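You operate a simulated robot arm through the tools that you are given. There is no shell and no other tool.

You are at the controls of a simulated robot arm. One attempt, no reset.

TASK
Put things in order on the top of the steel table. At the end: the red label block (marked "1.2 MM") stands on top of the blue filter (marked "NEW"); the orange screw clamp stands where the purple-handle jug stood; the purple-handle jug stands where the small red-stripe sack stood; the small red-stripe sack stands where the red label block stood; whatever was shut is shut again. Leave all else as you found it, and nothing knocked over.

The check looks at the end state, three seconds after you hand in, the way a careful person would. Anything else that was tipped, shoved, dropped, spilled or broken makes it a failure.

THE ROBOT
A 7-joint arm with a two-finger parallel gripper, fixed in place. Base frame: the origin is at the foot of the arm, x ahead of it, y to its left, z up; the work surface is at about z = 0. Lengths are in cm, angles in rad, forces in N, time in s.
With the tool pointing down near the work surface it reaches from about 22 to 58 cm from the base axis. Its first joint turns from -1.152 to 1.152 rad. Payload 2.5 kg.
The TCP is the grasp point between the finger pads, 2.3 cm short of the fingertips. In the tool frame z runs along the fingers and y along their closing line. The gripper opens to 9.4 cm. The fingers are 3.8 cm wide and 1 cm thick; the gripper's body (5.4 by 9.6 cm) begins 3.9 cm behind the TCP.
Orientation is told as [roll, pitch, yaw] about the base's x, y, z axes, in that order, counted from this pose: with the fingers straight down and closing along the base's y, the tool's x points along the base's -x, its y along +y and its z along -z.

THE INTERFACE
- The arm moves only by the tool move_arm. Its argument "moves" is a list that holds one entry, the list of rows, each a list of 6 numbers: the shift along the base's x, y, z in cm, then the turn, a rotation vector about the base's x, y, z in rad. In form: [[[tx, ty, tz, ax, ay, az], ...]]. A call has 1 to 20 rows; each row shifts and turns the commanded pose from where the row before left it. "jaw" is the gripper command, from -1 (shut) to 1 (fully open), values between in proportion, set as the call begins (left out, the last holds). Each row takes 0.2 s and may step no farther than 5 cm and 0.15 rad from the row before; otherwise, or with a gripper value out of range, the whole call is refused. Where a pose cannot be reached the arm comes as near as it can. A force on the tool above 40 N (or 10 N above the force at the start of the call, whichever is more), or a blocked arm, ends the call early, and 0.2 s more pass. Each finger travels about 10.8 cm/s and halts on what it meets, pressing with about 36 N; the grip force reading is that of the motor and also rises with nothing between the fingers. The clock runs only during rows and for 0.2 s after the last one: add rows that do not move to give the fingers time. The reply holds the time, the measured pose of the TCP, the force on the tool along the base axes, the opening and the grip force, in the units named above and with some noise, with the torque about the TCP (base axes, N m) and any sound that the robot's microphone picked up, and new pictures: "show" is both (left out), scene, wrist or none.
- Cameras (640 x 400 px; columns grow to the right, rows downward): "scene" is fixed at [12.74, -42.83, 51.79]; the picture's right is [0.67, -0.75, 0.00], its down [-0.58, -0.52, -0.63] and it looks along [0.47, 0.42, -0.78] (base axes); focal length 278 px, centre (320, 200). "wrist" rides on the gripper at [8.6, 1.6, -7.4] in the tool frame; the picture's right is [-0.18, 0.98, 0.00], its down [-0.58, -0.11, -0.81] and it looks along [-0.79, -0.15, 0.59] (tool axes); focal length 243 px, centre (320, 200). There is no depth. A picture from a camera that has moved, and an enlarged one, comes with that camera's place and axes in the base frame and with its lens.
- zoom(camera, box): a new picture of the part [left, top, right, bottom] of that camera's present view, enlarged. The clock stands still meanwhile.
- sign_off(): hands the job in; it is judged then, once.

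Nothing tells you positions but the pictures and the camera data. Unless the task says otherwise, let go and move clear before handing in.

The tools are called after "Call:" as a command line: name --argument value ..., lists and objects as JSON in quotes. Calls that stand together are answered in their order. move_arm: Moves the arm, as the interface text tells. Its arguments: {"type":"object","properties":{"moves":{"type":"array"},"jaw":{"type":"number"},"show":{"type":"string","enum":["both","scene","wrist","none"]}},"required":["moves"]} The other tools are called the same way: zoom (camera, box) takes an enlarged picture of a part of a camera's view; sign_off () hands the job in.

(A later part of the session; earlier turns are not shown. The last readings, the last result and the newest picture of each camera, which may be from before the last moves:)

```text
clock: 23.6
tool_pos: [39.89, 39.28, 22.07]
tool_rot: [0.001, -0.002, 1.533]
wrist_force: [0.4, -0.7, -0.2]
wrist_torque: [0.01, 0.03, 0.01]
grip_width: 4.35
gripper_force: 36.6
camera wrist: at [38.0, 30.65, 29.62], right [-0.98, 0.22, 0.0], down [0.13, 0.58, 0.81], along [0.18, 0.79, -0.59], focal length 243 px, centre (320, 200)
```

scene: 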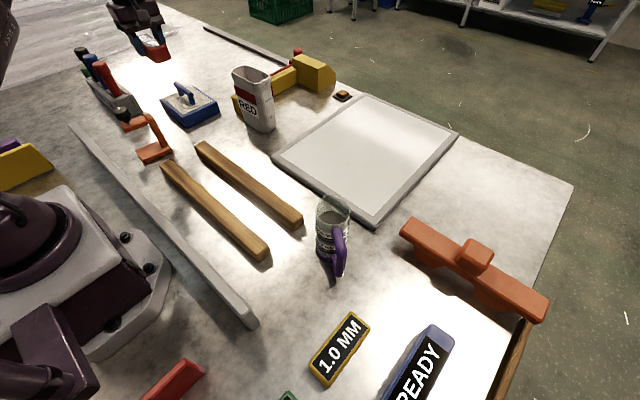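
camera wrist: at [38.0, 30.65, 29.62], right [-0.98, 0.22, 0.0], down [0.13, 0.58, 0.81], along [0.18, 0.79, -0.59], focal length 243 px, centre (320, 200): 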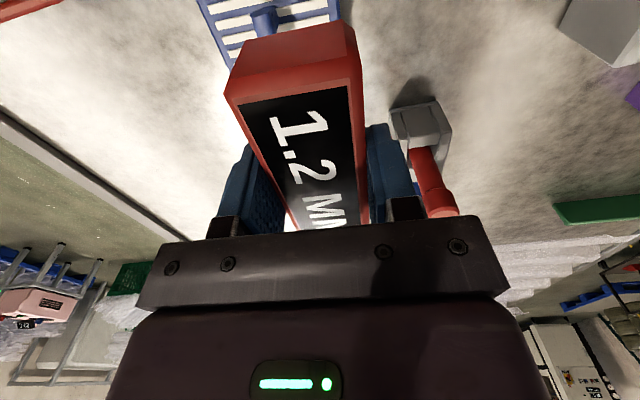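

The block is now above the filter at (39.9, 39.3). I'll descend partway to check the alignment with the handle.

Call:
move_arm --moves '[[[0.1, 0.1, -4, 0, 0, 0], [0.1, 0.1, -4, 0, 0, 0], [0, 0, -2, 0, 0, 0], [0, 0, 0, 0, 0, 0]]]'

Call:
zoom --camera "scene" --box '[130, 30, 250, 140]'

Call:
zoom --camera "wrist" --box '[180, 0, 400, 160]'

```text
clock: 24.6
tool_pos: [40.19, 39.52, 12.23]
tool_rot: [0.0, 0.0, 1.532]
wrist_force: [0.3, 0.8, -0.6]
wrist_torque: [0.0, 0.01, 0.0]
grip_width: 4.37
gripper_force: 35.8
camera wrist: at [38.28, 30.88, 19.65], right [-0.97, 0.22, 0.0], down [0.13, 0.58, 0.81], along [0.18, 0.79, -0.59], focal length 243 px, centre (320, 200)
```

scene: 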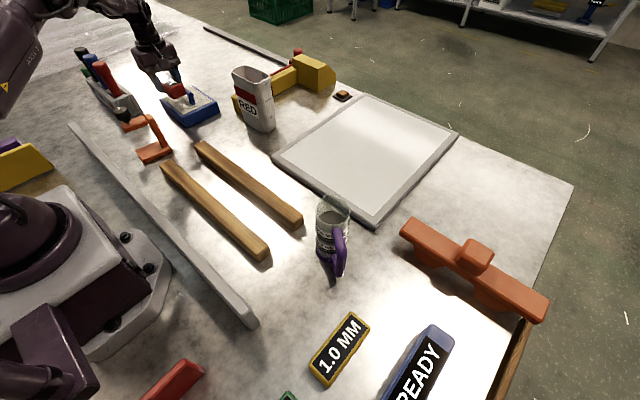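
wrist: 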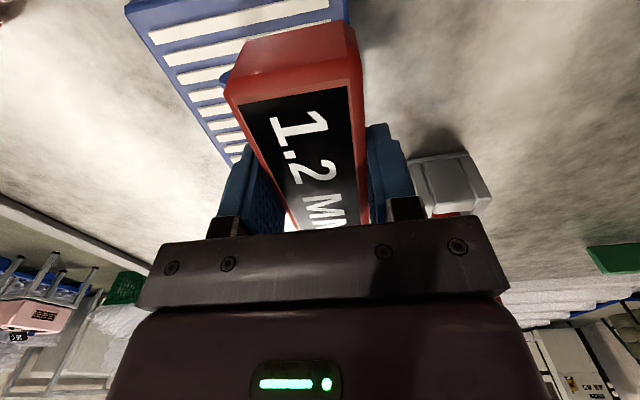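

```text
3.64 times, centred on (190, 85) of scene
camera zoom: at [12.74, -42.83, 51.79], right [0.67, -0.75, 0.0], down [-0.58, -0.52, -0.63], along [0.47, 0.42, -0.78], focal length 1010 px, centre (793, 618)
```

zoom: 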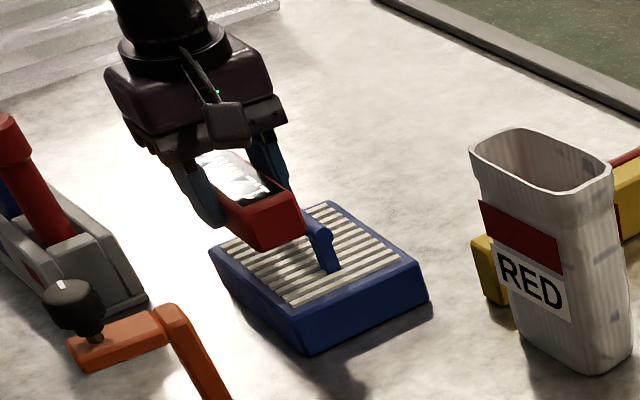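

```text
2.50 times, centred on (290, 80) of wrist
camera zoom: at [38.28, 30.88, 19.65], right [-0.97, 0.22, 0.0], down [0.13, 0.58, 0.81], along [0.18, 0.79, -0.59], focal length 606 px, centre (395, 500)
```

zoom: 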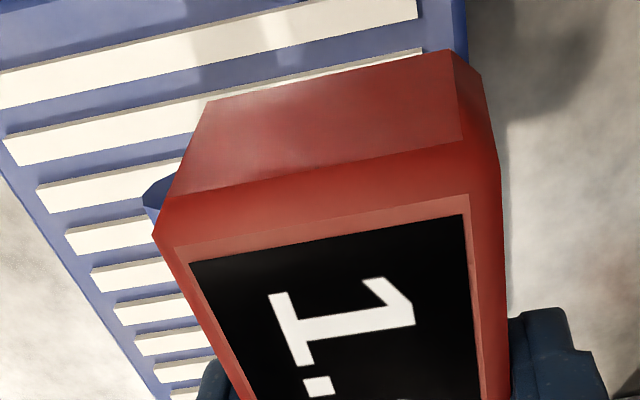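

The alignment looks good, with the block's bottom footprint at about x 38.1-41.9. I'll shift it slightly away from the handle and descend slowly.

Call:
move_arm --moves '[[[-0.15, 0.3, 0, 0, 0, 0], [0, 0, -1.5, 0, 0, 0], [0, 0, -1.5, 0, 0, 0], [0, 0, -1.2, 0, 0, 0], [0, 0, -0.5, 0, 0, 0], [0, 0, 0, 0, 0, 0]]]'

Call:
zoom --camera "scene" --box '[130, 50, 250, 140]'

Call:
zoom --camera "wrist" --box '[180, 0, 400, 160]'

```text
clock: 26.0
tool_pos: [39.99, 39.68, 7.53]
tool_rot: [0.0, 0.001, 1.534]
wrist_force: [0.2, -0.2, -1.6]
wrist_torque: [0.01, 0.03, 0.0]
grip_width: 4.33
gripper_force: 35.9
camera wrist: at [38.06, 31.18, 15.01], right [-0.97, 0.22, 0.0], down [0.13, 0.58, 0.81], along [0.18, 0.79, -0.59], focal length 243 px, centre (320, 200)
```

scene: 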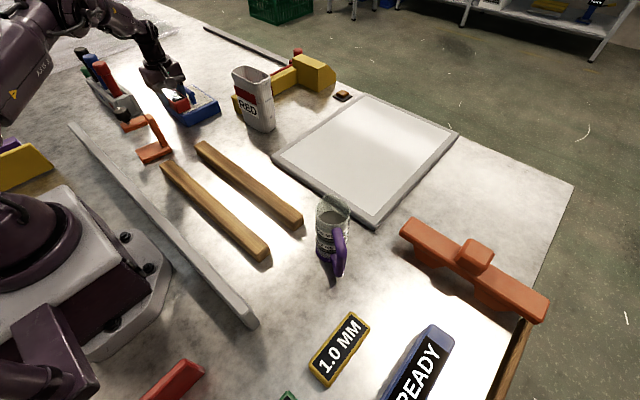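
wrist: 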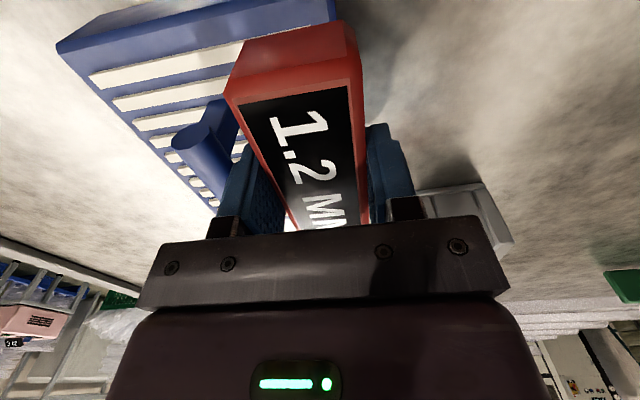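

```text
4.44 times, centred on (190, 95) of scene
camera zoom: at [12.74, -42.83, 51.79], right [0.67, -0.75, 0.0], down [-0.58, -0.52, -0.63], along [0.47, 0.42, -0.78], focal length 1234 px, centre (898, 667)
```

zoom: 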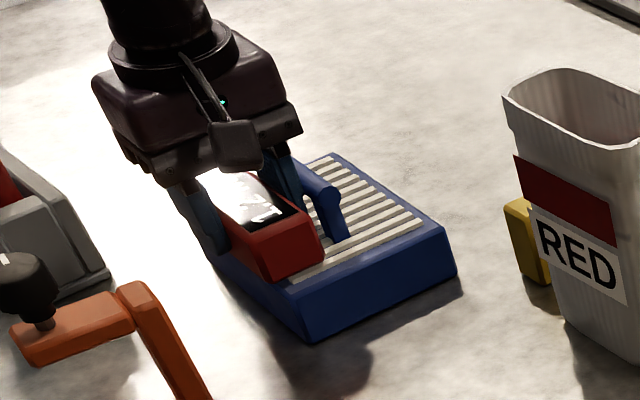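

```text
2.50 times, centred on (290, 80) of wrist
camera zoom: at [38.06, 31.18, 15.01], right [-0.97, 0.22, 0.0], down [0.13, 0.58, 0.81], along [0.18, 0.79, -0.59], focal length 606 px, centre (395, 500)
```

zoom: 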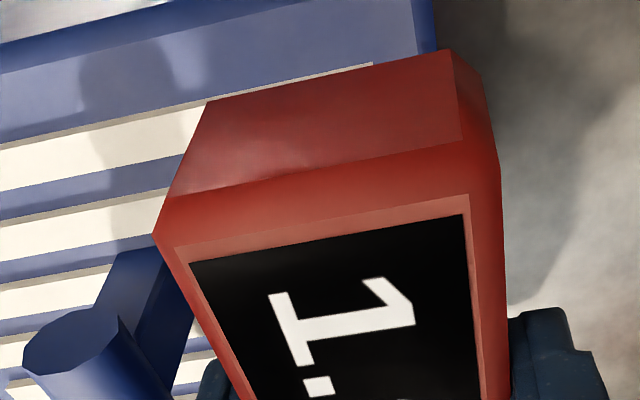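

The block hovers about 1 cm above the filter with clearance from the handle. I'll lower it in small steps until contact.

Call:
move_arm --moves '[[[0.05, 0, -0.4, 0, 0, 0], [0, 0, -0.3, 0, 0, 0], [0, 0, -0.15, 0, 0, 0], [0, 0, 0, 0, 0, 0]]]' --show "wrist"

```text
clock: 27.0
tool_pos: [40.13, 39.79, 6.95]
tool_rot: [-0.003, -0.002, 1.531]
wrist_force: [-6.4, -8.1, 29.0]
wrist_torque: [-0.41, 0.19, -0.03]
grip_width: 4.35
gripper_force: 36.3
camera wrist: at [38.18, 31.28, 14.46], right [-0.97, 0.22, 0.0], down [0.13, 0.57, 0.81], along [0.18, 0.79, -0.59], focal length 243 px, centre (320, 200)
```

wrist: 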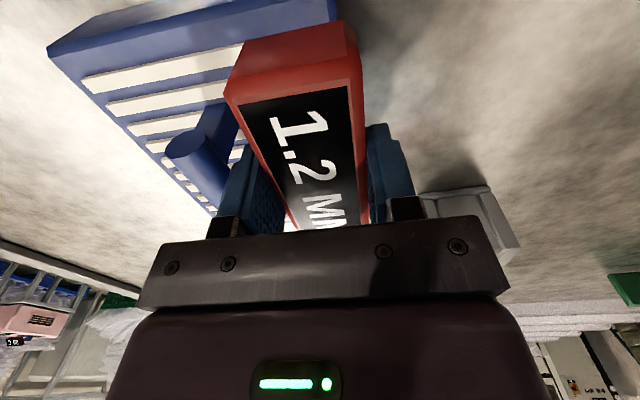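

There's contact with the filter at TCP z≈6.95. I'll relieve the pressure a little, open the jaws slightly and rise straight up.

Call:
move_arm --moves '[[[0, 0, 0.12, 0, 0, 0], [0, 0, 0, 0, 0, 0]]]' --show "none"

Call:
move_arm --moves '[[[0, 0, 0, 0, 0, 0], [0, 0, 0, 0, 0, 0]]]' --jaw 0.03

Call:
zoom --camera "scene" --box '[130, 50, 250, 140]'

```text
clock: 27.6
tool_pos: [40.09, 39.89, 7.02]
tool_rot: [-0.003, -0.003, 1.532]
wrist_force: [3.0, 3.0, 20.3]
wrist_torque: [-0.45, -0.02, 0.05]
grip_width: 4.36
gripper_force: 36.3
```

```text
clock: 28.2
tool_pos: [40.09, 39.82, 6.75]
tool_rot: [0.002, 0.001, 1.532]
wrist_force: [-0.5, -0.3, -0.1]
wrist_torque: [0.04, 0.0, -0.01]
grip_width: 4.8
gripper_force: 0.0
camera wrist: at [38.09, 31.2, 14.29], right [-0.97, 0.22, 0.0], down [0.13, 0.58, 0.81], along [0.18, 0.79, -0.59], focal length 243 px, centre (320, 200)
```

scene: 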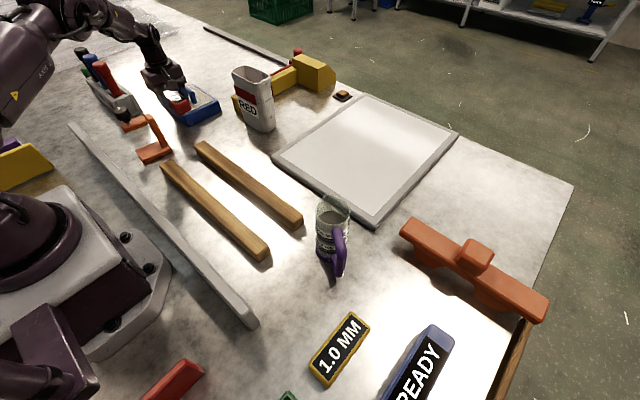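
wrist: 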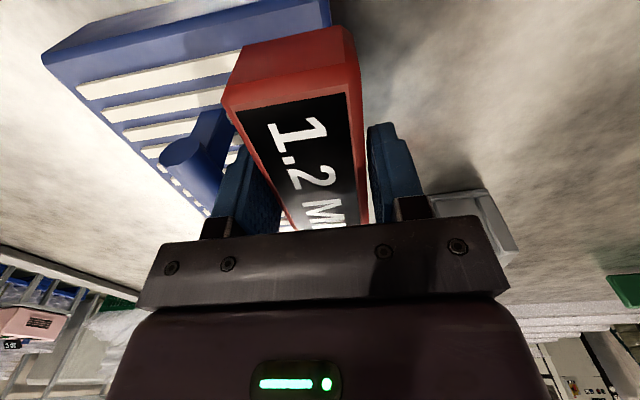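

```text
4.44 times, centred on (190, 95) of scene
camera zoom: at [12.74, -42.83, 51.79], right [0.67, -0.75, 0.0], down [-0.58, -0.52, -0.63], along [0.47, 0.42, -0.78], focal length 1234 px, centre (898, 667)
```

zoom: 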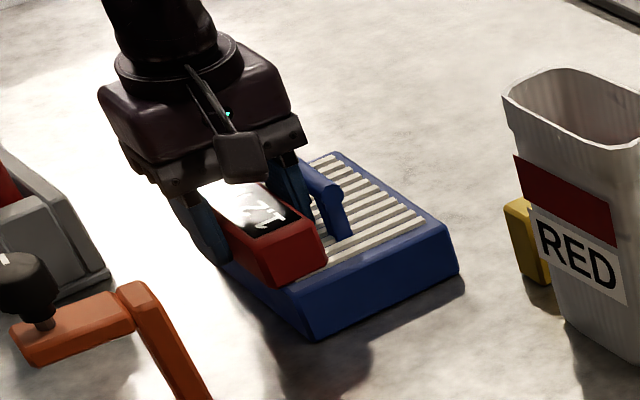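

The block is released and resting on the filter. I'll rise straight up now.

Call:
move_arm --moves '[[[0, 0, 0.5, 0, 0, 0], [0, 0, 1, 0, 0, 0], [0, 0, 2, 0, 0, 0], [0, 0, 3, 0, 0, 0], [0, 0, 4, 0, 0, 0], [0, -1, 4, 0, 0, 0]]]'

Call:
zoom --camera "scene" --box '[130, 50, 250, 140]'

Call:
zoom --camera "wrist" --box '[180, 0, 400, 160]'

```text
clock: 29.6
tool_pos: [40.03, 38.62, 21.47]
tool_rot: [0.0, 0.002, 1.531]
wrist_force: [-0.2, 0.7, 0.1]
wrist_torque: [0.01, -0.01, -0.03]
grip_width: 4.83
gripper_force: 0.0
camera wrist: at [38.12, 30.05, 28.98], right [-0.97, 0.22, 0.0], down [0.13, 0.58, 0.81], along [0.18, 0.79, -0.59], focal length 243 px, centre (320, 200)
```

scene: 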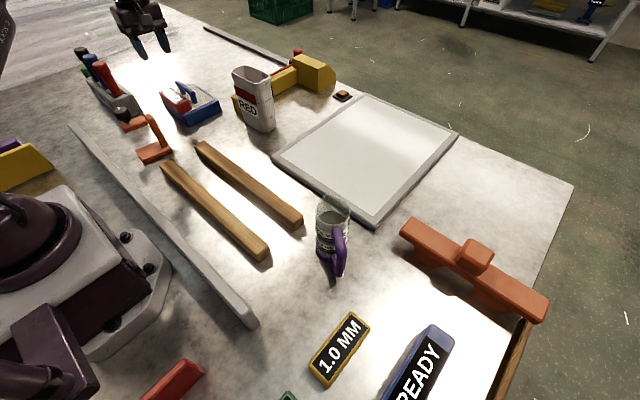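
wrist: 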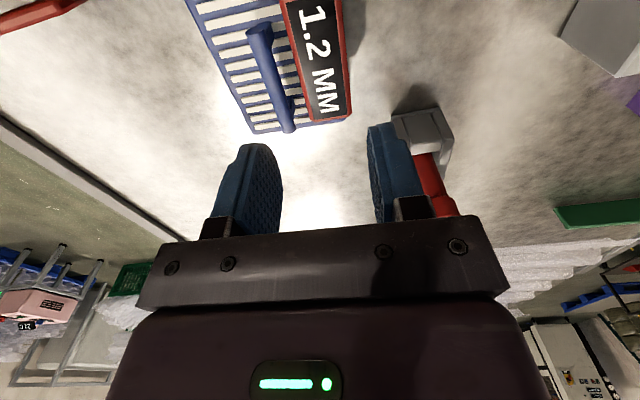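

```text
4.44 times, centred on (190, 95) of scene
camera zoom: at [12.74, -42.83, 51.79], right [0.67, -0.75, 0.0], down [-0.58, -0.52, -0.63], along [0.47, 0.42, -0.78], focal length 1234 px, centre (898, 667)
```

zoom: 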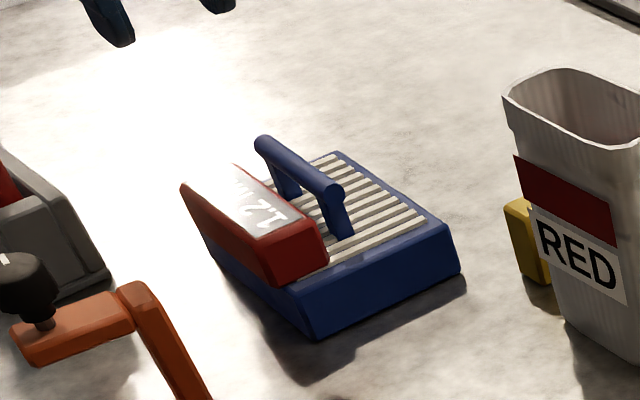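

```text
2.50 times, centred on (290, 80) of wrist
camera zoom: at [38.12, 30.05, 28.98], right [-0.97, 0.22, 0.0], down [0.13, 0.58, 0.81], along [0.18, 0.79, -0.59], focal length 606 px, centre (395, 500)
```

zoom: 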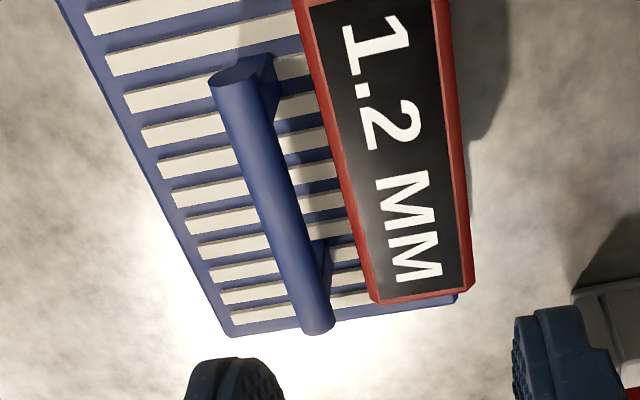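

The red block sits on the filter. Next is the sack, so I'll move to a viewpoint facing it.

Call:
move_arm --moves '[[[-0.5, -2.5, 1.5, 0, 0, -0.14], [-0.5, -2.9, 1, 0, 0, -0.142], [0.4, -2.9, 0, 0, 0, -0.142], [0.4, -2.9, 0, 0, 0, -0.142], [0.4, -2.9, 0, 0, 0, -0.142], [0.4, -2.9, 0, 0, 0, -0.142], [0.4, -2.9, 0, 0, 0, -0.142], [0.4, -2.8, 0, 0, 0, -0.142]]]' --jaw 1

Call:
zoom --camera "wrist" --box '[230, 80, 420, 230]'

```text
clock: 31.4
tool_pos: [41.47, 16.08, 23.93]
tool_rot: [0.0, 0.0, 0.393]
wrist_force: [-0.2, -0.4, -0.2]
wrist_torque: [0.02, 0.0, 0.01]
grip_width: 9.4
gripper_force: 0.1
camera wrist: at [32.83, 14.23, 31.45], right [-0.21, 0.98, 0.0], down [0.58, 0.12, 0.81], along [0.79, 0.17, -0.59], focal length 243 px, centre (320, 200)
```

scene: 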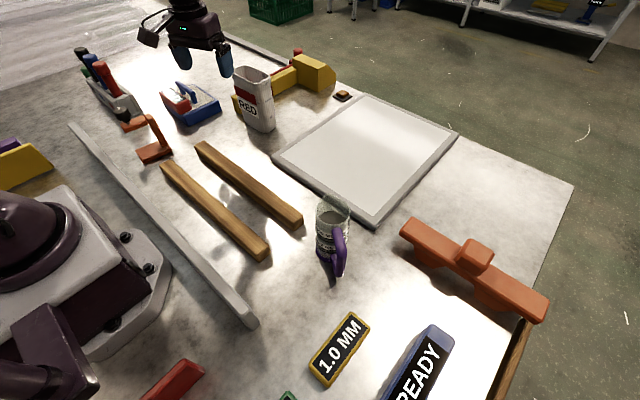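
wrist: 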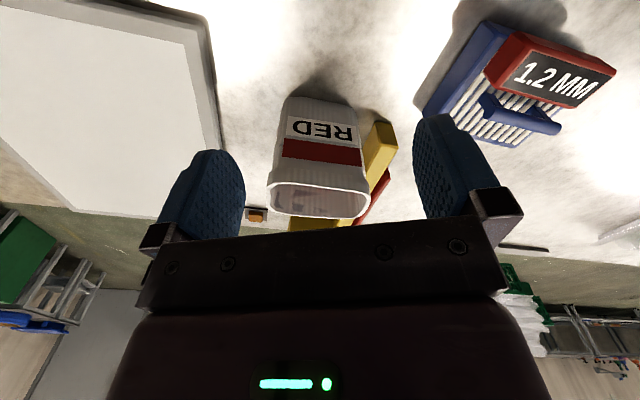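

```text
2.67 times, centred on (325, 155) of wrist
camera zoom: at [32.83, 14.23, 31.45], right [-0.21, 0.98, 0.0], down [0.58, 0.12, 0.81], along [0.79, 0.17, -0.59], focal length 647 px, centre (307, 320)
```

zoom: 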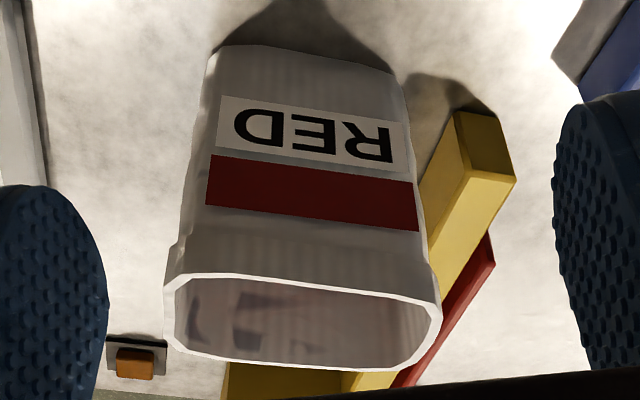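

The sack is about 5.2 x 10.5 x 16 cm, centred near (54.3, 18.5), open-topped, with its long side along y. I'll position above it with the fingers closing along x.

Call:
move_arm --moves '[[[1.3, 0.25, 0, 0, 0, 0.134], [1.3, 0.25, 0, 0, 0, 0.134], [1.3, 0.25, 0, 0, 0, 0.134], [1.4, 0.25, 0, 0, 0, 0.134], [1.5, 0.25, 0, 0, 0, 0.134], [1.5, 0.25, 0, 0, 0, 0.134], [1.5, 0.3, 0, 0, 0, 0.134], [1.5, 0.3, 0, 0, 0, 0.134], [1.5, 0.3, 0, 0, 0, 0.134], [0, 0, 0, 0, 0, 0]]]'

Call:
zoom --camera "wrist" --box '[200, 0, 460, 240]'

Call:
zoom --camera "scene" --box '[200, 20, 340, 140]'

```text
clock: 33.6
tool_pos: [54.2, 18.57, 23.83]
tool_rot: [-0.001, 0.001, 1.607]
wrist_force: [-0.3, -0.3, -0.2]
wrist_torque: [-0.02, 0.02, -0.03]
grip_width: 9.38
gripper_force: 0.1
camera wrist: at [52.91, 9.82, 31.31], right [-0.99, 0.15, 0.0], down [0.09, 0.58, 0.81], along [0.12, 0.8, -0.59], focal length 243 px, centre (320, 200)
```

scene: 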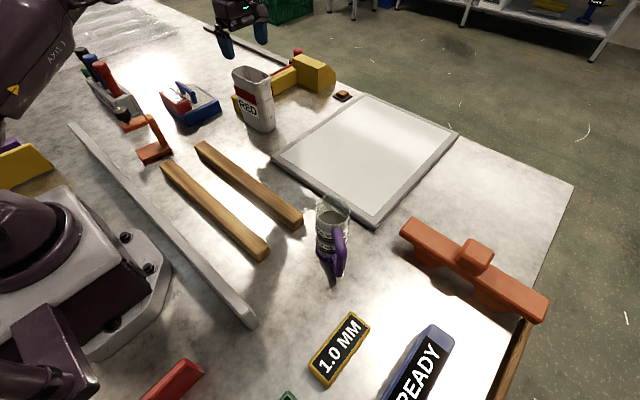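
wrist: 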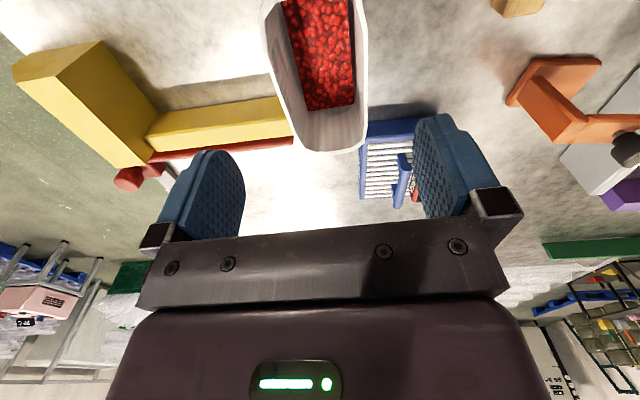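

```text
1.67 times, centred on (330, 120) of wrist
camera zoom: at [52.91, 9.82, 31.31], right [-0.99, 0.15, 0.0], down [0.09, 0.58, 0.81], along [0.12, 0.8, -0.59], focal length 404 px, centre (303, 333)
```

zoom: 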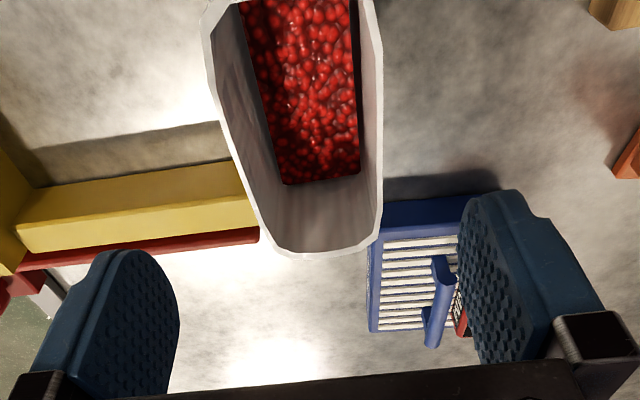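

```text
3.33 times, centred on (270, 80) of scene
camera zoom: at [12.74, -42.83, 51.79], right [0.67, -0.75, 0.0], down [-0.58, -0.52, -0.63], along [0.47, 0.42, -0.78], focal length 926 px, centre (487, 600)
```

zoom: 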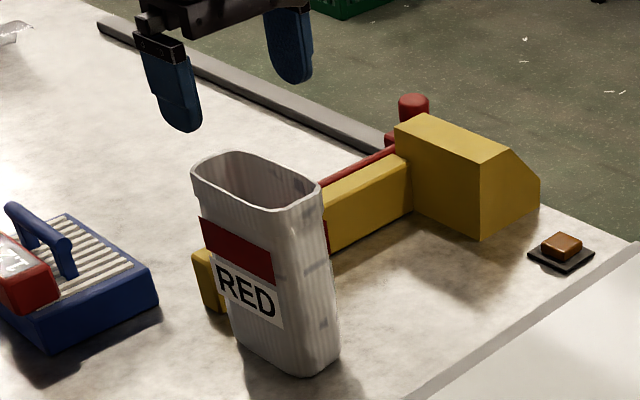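

The sack holds red pellets, so it must stay upright. The gripper is well centred at (54.2, 18.6), so I'll descend to grip below the rim.

Call:
move_arm --moves '[[[-0.05, 0, -3, 0, 0, 0], [0, 0, -3, 0, 0, 0], [0, 0, -3, 0, 0, 0], [0, 0, -1.7, 0, 0, 0], [0, 0, 0, 0, 0, 0]]]'

Call:
zoom --camera "scene" --box '[200, 20, 340, 140]'

```text
clock: 34.8
tool_pos: [54.26, 18.43, 13.06]
tool_rot: [0.001, 0.0, 1.604]
wrist_force: [0.2, 1.1, -1.2]
wrist_torque: [0.01, 0.01, 0.0]
grip_width: 9.39
gripper_force: 0.1
camera wrist: at [52.85, 9.69, 20.57], right [-0.99, 0.15, 0.0], down [0.09, 0.58, 0.81], along [0.12, 0.8, -0.59], focal length 243 px, centre (320, 200)
```

scene: 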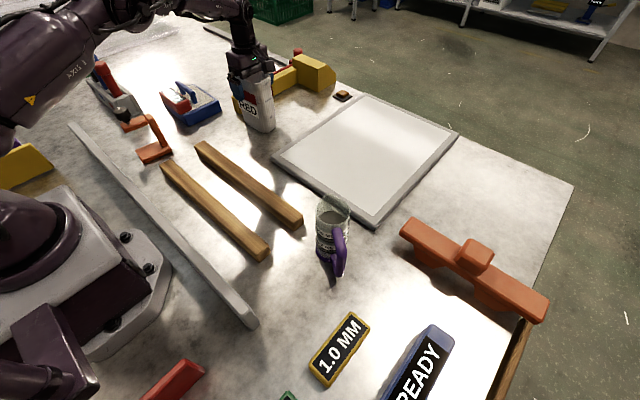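
wrist: 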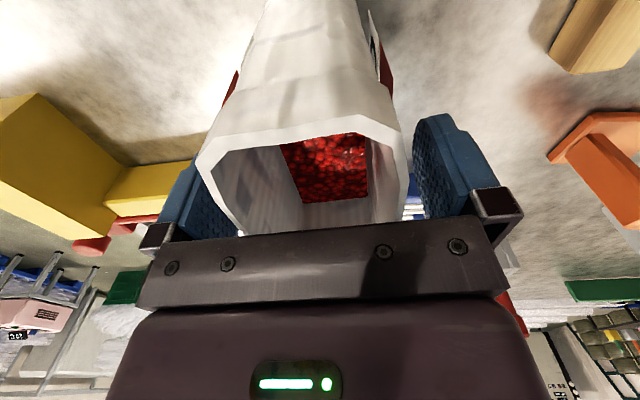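

```text
3.33 times, centred on (270, 80) of scene
camera zoom: at [12.74, -42.83, 51.79], right [0.67, -0.75, 0.0], down [-0.58, -0.52, -0.63], along [0.47, 0.42, -0.78], focal length 926 px, centre (487, 600)
```

zoom: 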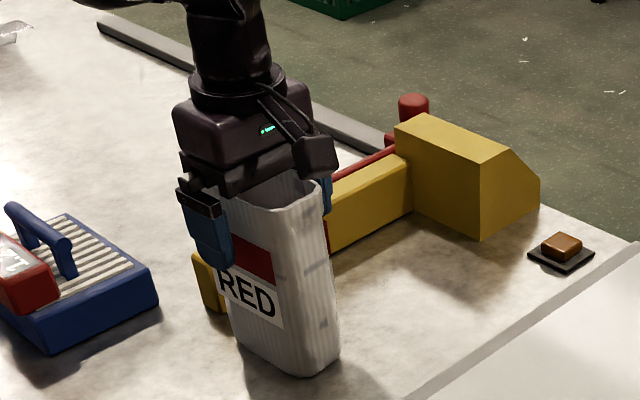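

The fingers straddle the sack with the palm above the rim. I'll close the jaws now.

Call:
move_arm --moves '[[[0, 0, 0, 0, 0, 0], [0, 0, 0, 0, 0, 0], [0, 0, 0, 0, 0, 0]]]' --jaw -1

Call:
zoom --camera "scene" --box '[200, 20, 340, 140]'

```text
clock: 35.6
tool_pos: [54.2, 18.32, 13.14]
tool_rot: [0.001, -0.001, 1.604]
wrist_force: [-0.5, 0.2, 0.3]
wrist_torque: [0.05, 0.08, 0.02]
grip_width: 5.77
gripper_force: 36.4
camera wrist: at [52.84, 9.69, 20.59], right [-0.99, 0.15, 0.0], down [0.09, 0.58, 0.81], along [0.12, 0.8, -0.59], focal length 243 px, centre (320, 200)
```

scene: 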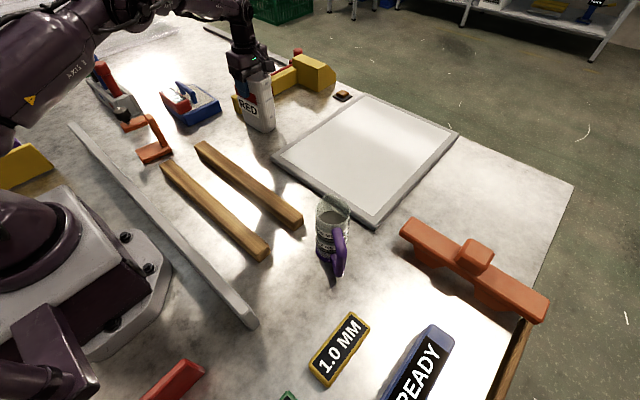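
wrist: 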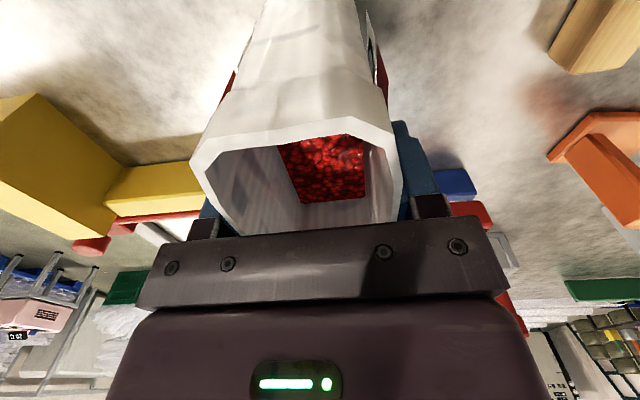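

```text
3.33 times, centred on (270, 80) of scene
camera zoom: at [12.74, -42.83, 51.79], right [0.67, -0.75, 0.0], down [-0.58, -0.52, -0.63], along [0.47, 0.42, -0.78], focal length 926 px, centre (487, 600)
```

zoom: 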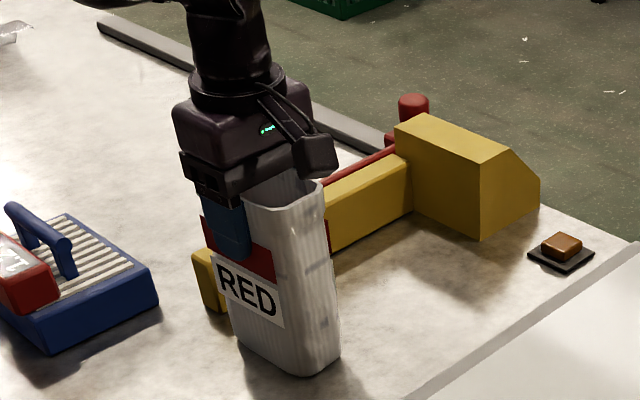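

The grip is firm at 5.8 cm. I'll lift gently and check that the sack follows upright.

Call:
move_arm --moves '[[[0, 0, 0.4, 0, 0, 0], [0, 0, 0.8, 0, 0, 0], [0, 0, 1.2, 0, 0, 0], [0, 0, 1.2, 0, 0, 0], [0, 0, 0.8, 0, 0, 0], [0, 0, 0, 0, 0, 0]]]'

Call:
zoom --camera "scene" --box '[200, 20, 340, 140]'

```text
clock: 37.0
tool_pos: [54.36, 18.43, 17.49]
tool_rot: [-0.002, 0.0, 1.604]
wrist_force: [-0.1, 0.0, -3.0]
wrist_torque: [0.01, -0.03, -0.03]
grip_width: 5.77
gripper_force: 36.1
camera wrist: at [52.97, 9.74, 25.0], right [-0.99, 0.15, 0.0], down [0.09, 0.58, 0.81], along [0.12, 0.8, -0.59], focal length 243 px, centre (320, 200)
```

scene: 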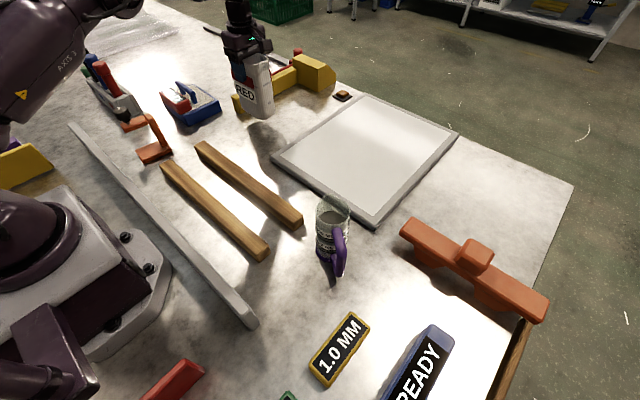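
wrist: 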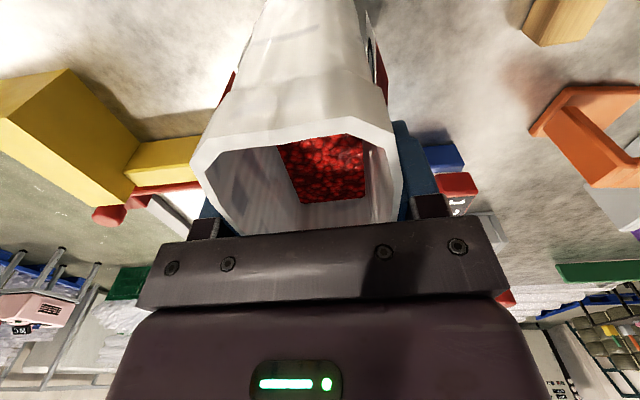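

```text
3.33 times, centred on (270, 80) of scene
camera zoom: at [12.74, -42.83, 51.79], right [0.67, -0.75, 0.0], down [-0.58, -0.52, -0.63], along [0.47, 0.42, -0.78], focal length 926 px, centre (487, 600)
```

zoom: 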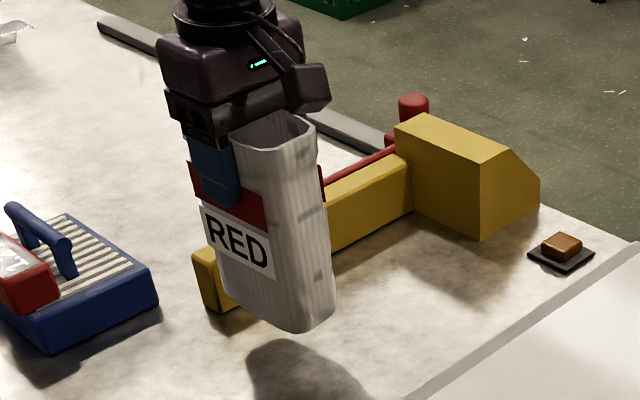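

The sack is lifted upright. I'll raise it to about z=30 and then carry it smoothly to the red block's old spot.

Call:
move_arm --moves '[[[-0.2, 0, 1, 0, 0, 0], [-0.5, 0, 2, 0, 0, 0], [-0.5, 0, 2.2, 0, 0, 0], [-0.5, -0.3, 2.2, 0, 0, 0], [-0.5, -0.6, 2.2, 0, 0, -0.02], [-0.5, -1, 1.8, 0, 0, -0.04], [-0.6, -1.6, 1, 0, 0, -0.06], [-0.7, -2.3, 0, 0, 0, -0.07], [-0.7, -2.8, 0, 0, 0, -0.08], [-0.7, -2.8, 0, 0, 0, -0.08], [-0.7, -2.8, 0, 0, 0, -0.08], [-0.7, -2.8, 0, 0, 0, -0.08], [-0.7, -2.8, 0, 0, 0, -0.08], [-0.7, -2.8, 0, 0, 0, -0.08], [-0.7, -2.8, 0, 0, 0, -0.08], [-0.7, -2.8, 0, 0, 0, -0.08], [-0.7, -2.8, 0, 0, 0, -0.08], [-0.7, -2.8, 0, 0, 0, -0.08], [-0.7, -2.8, 0, 0, 0, -0.08]]]'

```text
clock: 41.0
tool_pos: [42.33, -18.11, 29.81]
tool_rot: [0.0, 0.0, 0.534]
wrist_force: [0.7, 0.3, -3.1]
wrist_torque: [0.0, -0.01, 0.01]
grip_width: 5.79
gripper_force: 35.6
camera wrist: at [34.17, -21.17, 37.31], right [-0.34, 0.94, 0.0], down [0.56, 0.2, 0.81], along [0.76, 0.27, -0.59], focal length 243 px, centre (320, 200)
```

scene: 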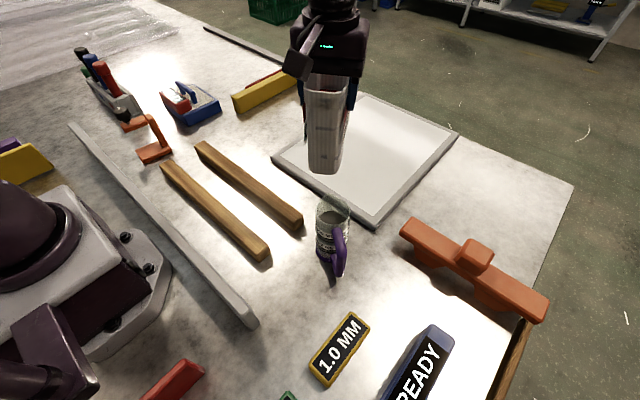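
wrist: 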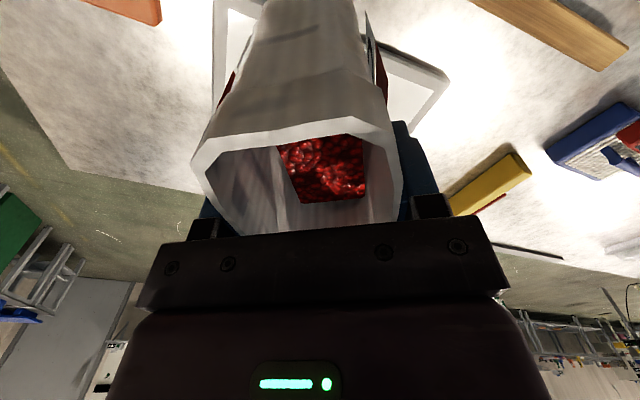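

Call:
move_arm --moves '[[[-0.6, -2.4, 0, 0, 0, -0.067], [-0.7, -2.7, 0, 0, 0, -0.067], [-0.7, -2.7, 0, 0, 0, -0.067], [-0.7, -2.7, 0, 0, 0, -0.067], [-0.7, -2.7, 0, 0, 0, -0.067], [-0.7, -2.7, 0, 0, 0, -0.067], [-0.7, -2.5, 0, 0, 0, -0.067], [-0.45, -1.8, 0, 0, 0, -0.065], [-0.15, -0.75, -1, 0, 0, 0], [0, 0, -2, 0, 0, 0], [0, 0, -2.5, 0, 0, 0], [0, 0, -2.5, 0, 0, 0], [0, 0, -2, 0, 0, 0], [0, 0, -1, 0, 0, 0], [0, 0, 0, 0, 0, 0]]]'

Call:
zoom --camera "scene" --box '[290, 160, 500, 330]'

```text
clock: 44.2
tool_pos: [37.02, -39.04, 18.87]
tool_rot: [-0.001, 0.0, 0.0]
wrist_force: [0.4, 0.0, -4.0]
wrist_torque: [0.0, -0.01, 0.0]
grip_width: 5.78
gripper_force: 35.9
camera wrist: at [28.41, -37.43, 26.31], right [0.18, 0.98, 0.0], down [0.58, -0.11, 0.81], along [0.79, -0.15, -0.59], focal length 243 px, centre (320, 200)
```

scene: 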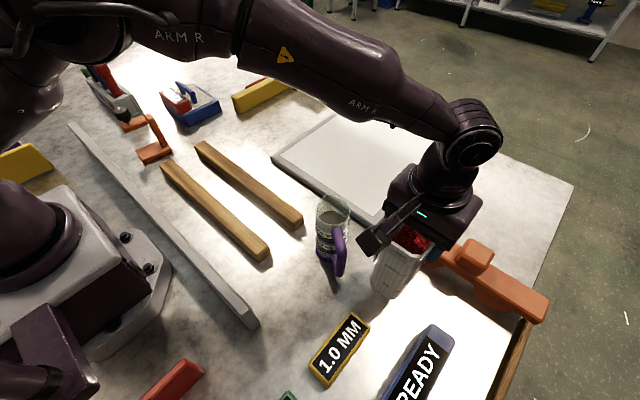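
wrist: 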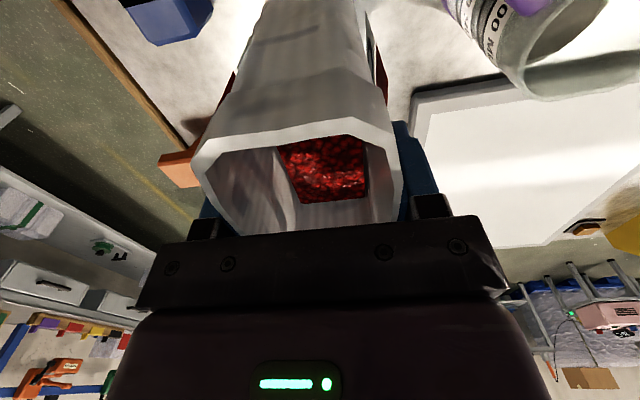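

```text
2.35 times, centred on (395, 245) of scene
camera zoom: at [12.74, -42.83, 51.79], right [0.67, -0.75, 0.0], down [-0.58, -0.52, -0.63], along [0.47, 0.42, -0.78], focal length 654 px, centre (144, 94)
```

zoom: 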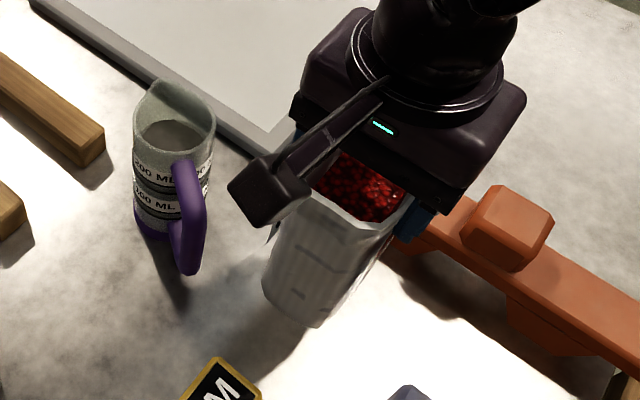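

The sack is over the block's old spot at (37.0,-39.0), about 5.7 cm up. I'll lower it gently.

Call:
move_arm --moves '[[[0, 0, -1.5, 0, 0, 0], [0, 0, -1.8, 0, 0, 0], [0, 0, -1.2, 0, 0, 0], [0, 0, -0.6, 0, 0, 0], [0, 0, -0.3, 0, 0, 0], [0, 0, 0, 0, 0, 0]]]' --show "none"

Call:
move_arm --moves '[[[0, 0, -0.2, 0, 0, 0], [0, 0, -0.1, 0, 0, 0], [0, 0, 0, 0, 0, 0]]]' --show "scene"

Call:
zoom --camera "scene" --box '[290, 160, 500, 330]'

```text
clock: 45.6
tool_pos: [37.08, -39.08, 13.5]
tool_rot: [0.001, 0.0, 0.0]
wrist_force: [1.1, 0.2, -2.8]
wrist_torque: [-0.03, 0.01, 0.0]
grip_width: 5.77
gripper_force: 36.1
```

```text
clock: 46.4
tool_pos: [37.04, -39.22, 13.22]
tool_rot: [0.001, -0.001, 0.0]
wrist_force: [-0.8, -0.2, -3.4]
wrist_torque: [-0.02, 0.04, 0.02]
grip_width: 5.8
gripper_force: 36.0
```

scene: 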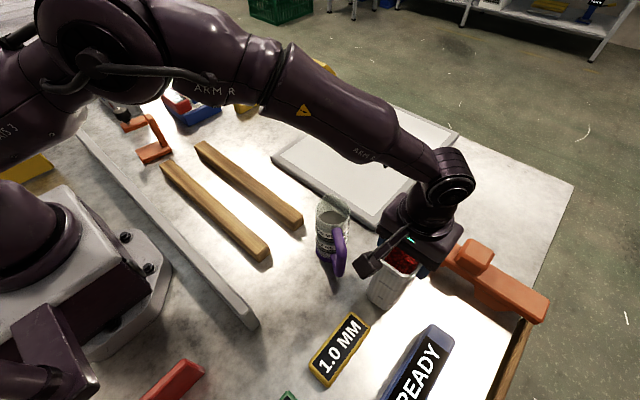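

```text
2.35 times, centred on (395, 245) of scene
camera zoom: at [12.74, -42.83, 51.79], right [0.67, -0.75, 0.0], down [-0.58, -0.52, -0.63], along [0.47, 0.42, -0.78], focal length 654 px, centre (144, 94)
```

zoom: 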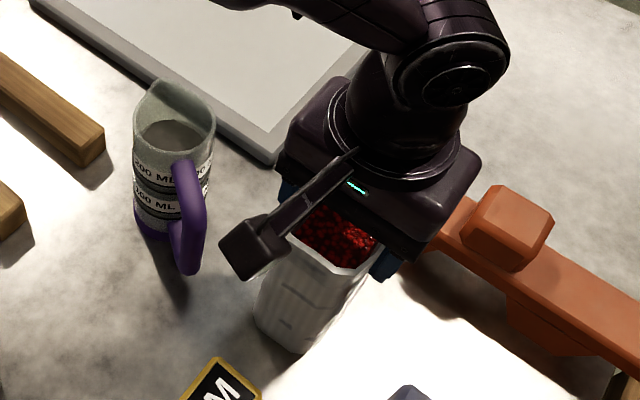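

Not yet in contact, since the weight still hangs. I'll lower in small steps.

Call:
move_arm --moves '[[[0, 0, -0.1, 0, 0, 0], [0, 0, -0.05, 0, 0, 0], [0, 0, 0, 0, 0, 0]]]' --show "none"

```text
clock: 47.2
tool_pos: [37.17, -39.21, 13.0]
tool_rot: [0.0, -0.001, 0.0]
wrist_force: [0.6, 0.3, -1.6]
wrist_torque: [0.02, -0.02, 0.04]
grip_width: 5.79
gripper_force: 36.0
```

Call:
move_arm --moves '[[[0, 0, -0.1, 0, 0, 0], [0, 0, 0, 0, 0, 0]]]' --show "none"

```text
clock: 47.8
tool_pos: [37.08, -39.1, 13.05]
tool_rot: [-0.003, 0.0, 0.0]
wrist_force: [-6.1, 3.7, 14.2]
wrist_torque: [0.71, 0.53, 0.14]
grip_width: 5.79
gripper_force: 36.3
```

The sack now rests on the table. I'll open the jaws and rise.

Call:
move_arm --moves '[[[0, 0, 0.07, 0, 0, 0], [0, 0, 0, 0, 0, 0]]]' --show "none"

Call:
move_arm --moves '[[[0, 0, 0, 0, 0, 0], [0, 0, 0, 0, 0, 0]]]' --jaw 0.6 --show "both"

Call:
zoom --camera "scene" --box '[290, 160, 500, 330]'

```text
clock: 48.4
tool_pos: [37.1, -39.14, 13.03]
tool_rot: [-0.001, 0.0, 0.001]
wrist_force: [-3.6, 0.0, 15.4]
wrist_torque: [0.52, 0.72, 0.12]
grip_width: 5.8
gripper_force: 36.2
```

```text
clock: 49.0
tool_pos: [37.01, -39.07, 12.97]
tool_rot: [-0.001, 0.001, 0.001]
wrist_force: [0.1, 0.2, -0.5]
wrist_torque: [-0.01, 0.0, 0.0]
grip_width: 7.5
gripper_force: 0.1
camera wrist: at [28.48, -37.43, 20.46], right [0.18, 0.98, 0.0], down [0.58, -0.11, 0.81], along [0.79, -0.15, -0.59], focal length 243 px, centre (320, 200)
```

scene: 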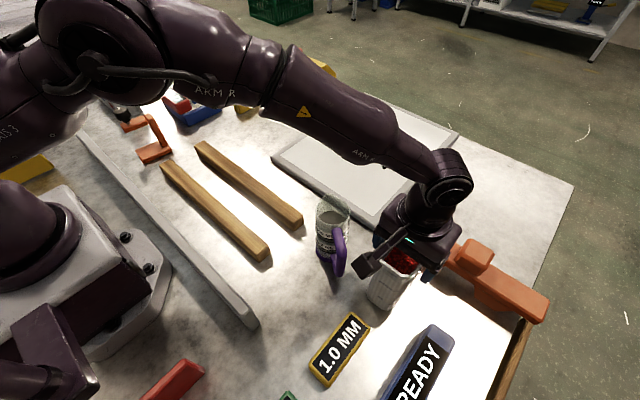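
wrist: 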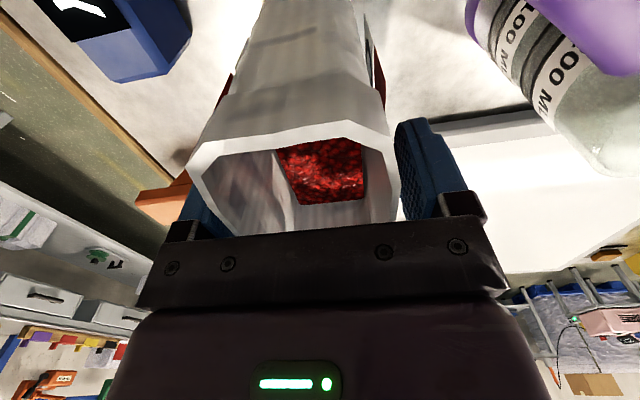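

```text
2.35 times, centred on (395, 245) of scene
camera zoom: at [12.74, -42.83, 51.79], right [0.67, -0.75, 0.0], down [-0.58, -0.52, -0.63], along [0.47, 0.42, -0.78], focal length 654 px, centre (144, 94)
```

zoom: 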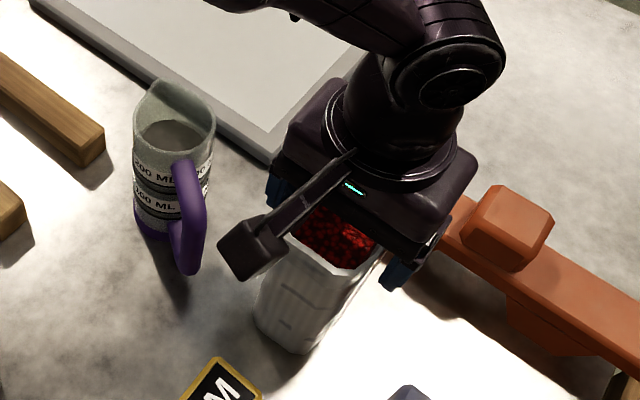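

The sack is released and stands upright. I'll rise and move over to the jug with the fingers turned to straddle the body away from the handle.

Call:
move_arm --moves '[[[0, 0, 1, 0, 0, 0], [0, 0, 2.5, 0, 0, 0], [0, 0, 4, 0, 0, 0], [0, 0, 4, 0, 0, 0], [0, 0, 3, 0, 0, 0.1], [-0.3, 2, 0, 0, 0, 0.13], [-0.3, 2, 0, 0, 0, 0.13], [-0.3, 2, 0, 0, 0, 0.13], [-0.3, 2, 0, 0, 0, 0.13], [-0.3, 2, 0, 0, 0, 0.13], [-0.3, 2, 0, 0, 0, 0.13], [-0.2, 2.1, -1, 0, 0, 0.13], [0, 0, -1, 0, 0, 0]]]' --jaw 1

Call:
zoom --camera "wrist" --box '[200, 0, 440, 200]'

Call:
zoom --camera "scene" --box '[290, 160, 500, 330]'

```text
clock: 51.8
tool_pos: [35.2, -24.86, 25.55]
tool_rot: [0.0, 0.0, 1.012]
wrist_force: [-0.9, -0.4, 0.3]
wrist_torque: [0.0, 0.01, -0.02]
grip_width: 9.39
gripper_force: 0.1
camera wrist: at [29.26, -31.39, 33.09], right [-0.74, 0.68, 0.0], down [0.4, 0.44, 0.81], along [0.55, 0.59, -0.59], focal length 243 px, centre (320, 200)
```

scene: 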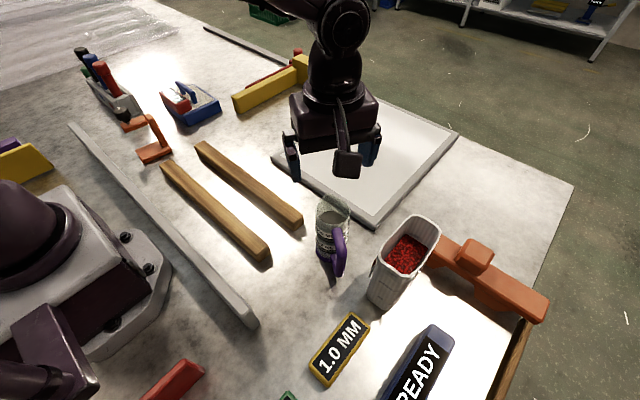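
wrist: 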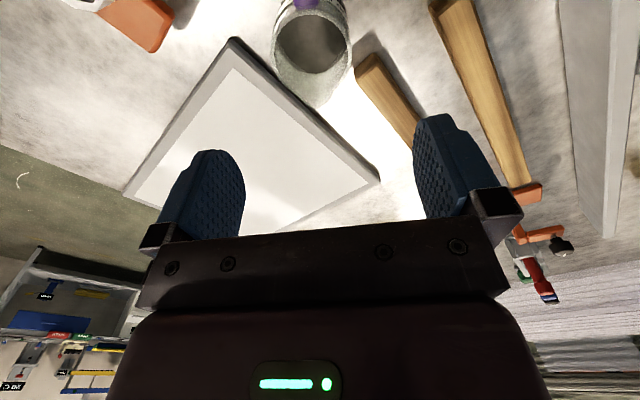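

```text
2.00 times, centred on (320, 100) of wrist
camera zoom: at [29.26, -31.39, 33.09], right [-0.74, 0.68, 0.0], down [0.4, 0.44, 0.81], along [0.55, 0.59, -0.59], focal length 485 px, centre (320, 400)
```

zoom: 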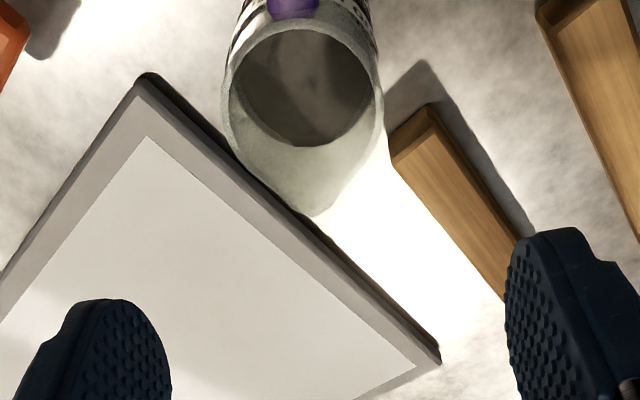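

```text
2.35 times, centred on (395, 245) of scene
camera zoom: at [12.74, -42.83, 51.79], right [0.67, -0.75, 0.0], down [-0.58, -0.52, -0.63], along [0.47, 0.42, -0.78], focal length 654 px, centre (144, 94)
```

zoom: 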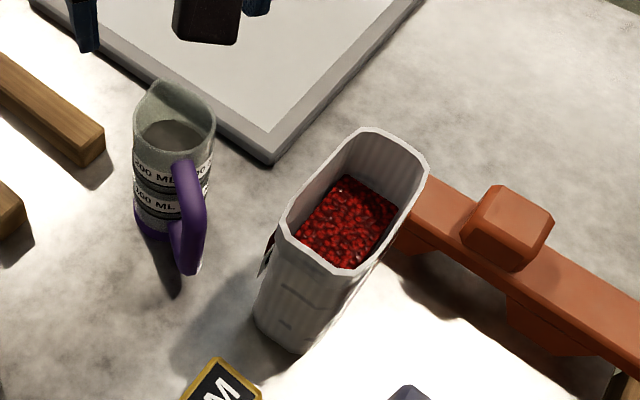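

The sack stands well on the block's old spot. The jug's centre is about (35.35,-25.65), so I'll correct the position and descend partway.

Call:
move_arm --moves '[[[0.15, -0.75, -1, 0, 0, -0.06], [0, 0, -3, 0, 0, -0.05], [0, 0, -3.5, 0, 0, 0], [0, 0, 0, 0, 0, 0]]]'

Call:
zoom --camera "wrist" --box '[200, 0, 440, 200]'

Call:
zoom --camera "scene" --box '[270, 140, 430, 300]'

```text
clock: 52.8
tool_pos: [35.25, -25.7, 17.87]
tool_rot: [0.0, -0.001, 0.901]
wrist_force: [-0.5, -0.6, 0.4]
wrist_torque: [-0.04, -0.02, 0.0]
grip_width: 9.43
gripper_force: 0.0
camera wrist: at [28.64, -31.52, 25.34], right [-0.66, 0.76, 0.0], down [0.45, 0.39, 0.81], along [0.61, 0.53, -0.59], focal length 243 px, centre (320, 200)
```

scene: 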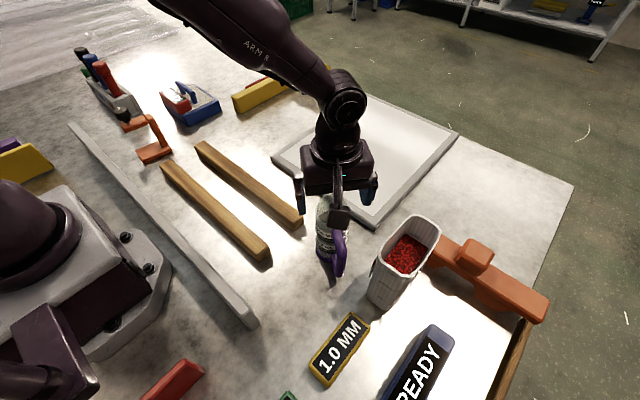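
wrist: 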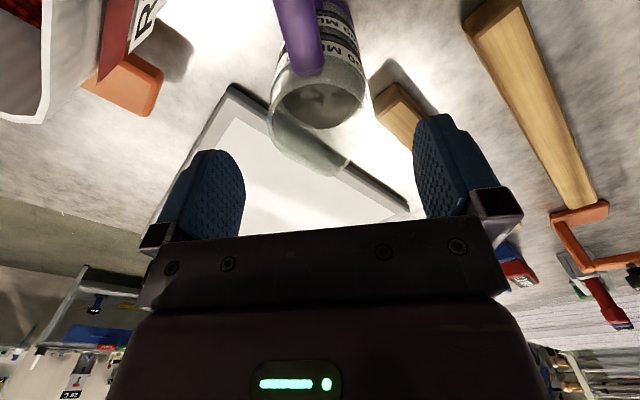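

```text
2.00 times, centred on (320, 100) of wrist
camera zoom: at [28.64, -31.52, 25.34], right [-0.66, 0.76, 0.0], down [0.45, 0.39, 0.81], along [0.61, 0.53, -0.59], focal length 485 px, centre (320, 400)
```

zoom: 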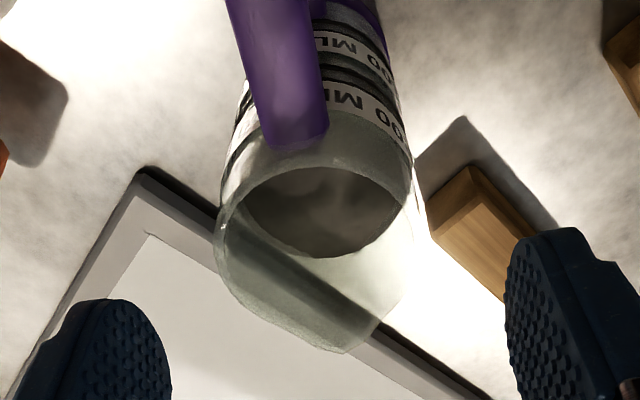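

```text
2.50 times, centred on (350, 220) of scene
camera zoom: at [12.74, -42.83, 51.79], right [0.67, -0.75, 0.0], down [-0.58, -0.52, -0.63], along [0.47, 0.42, -0.78], focal length 694 px, centre (245, 150)
```

zoom: 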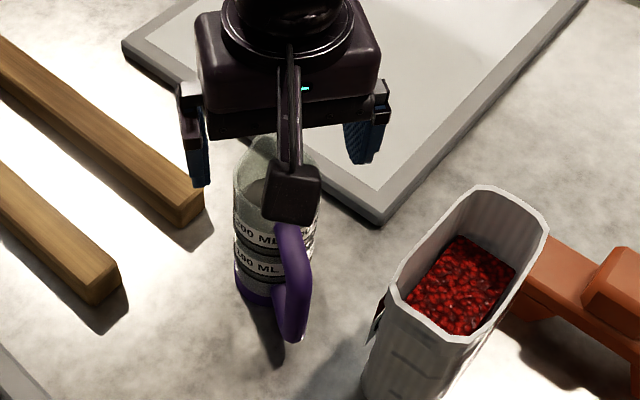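

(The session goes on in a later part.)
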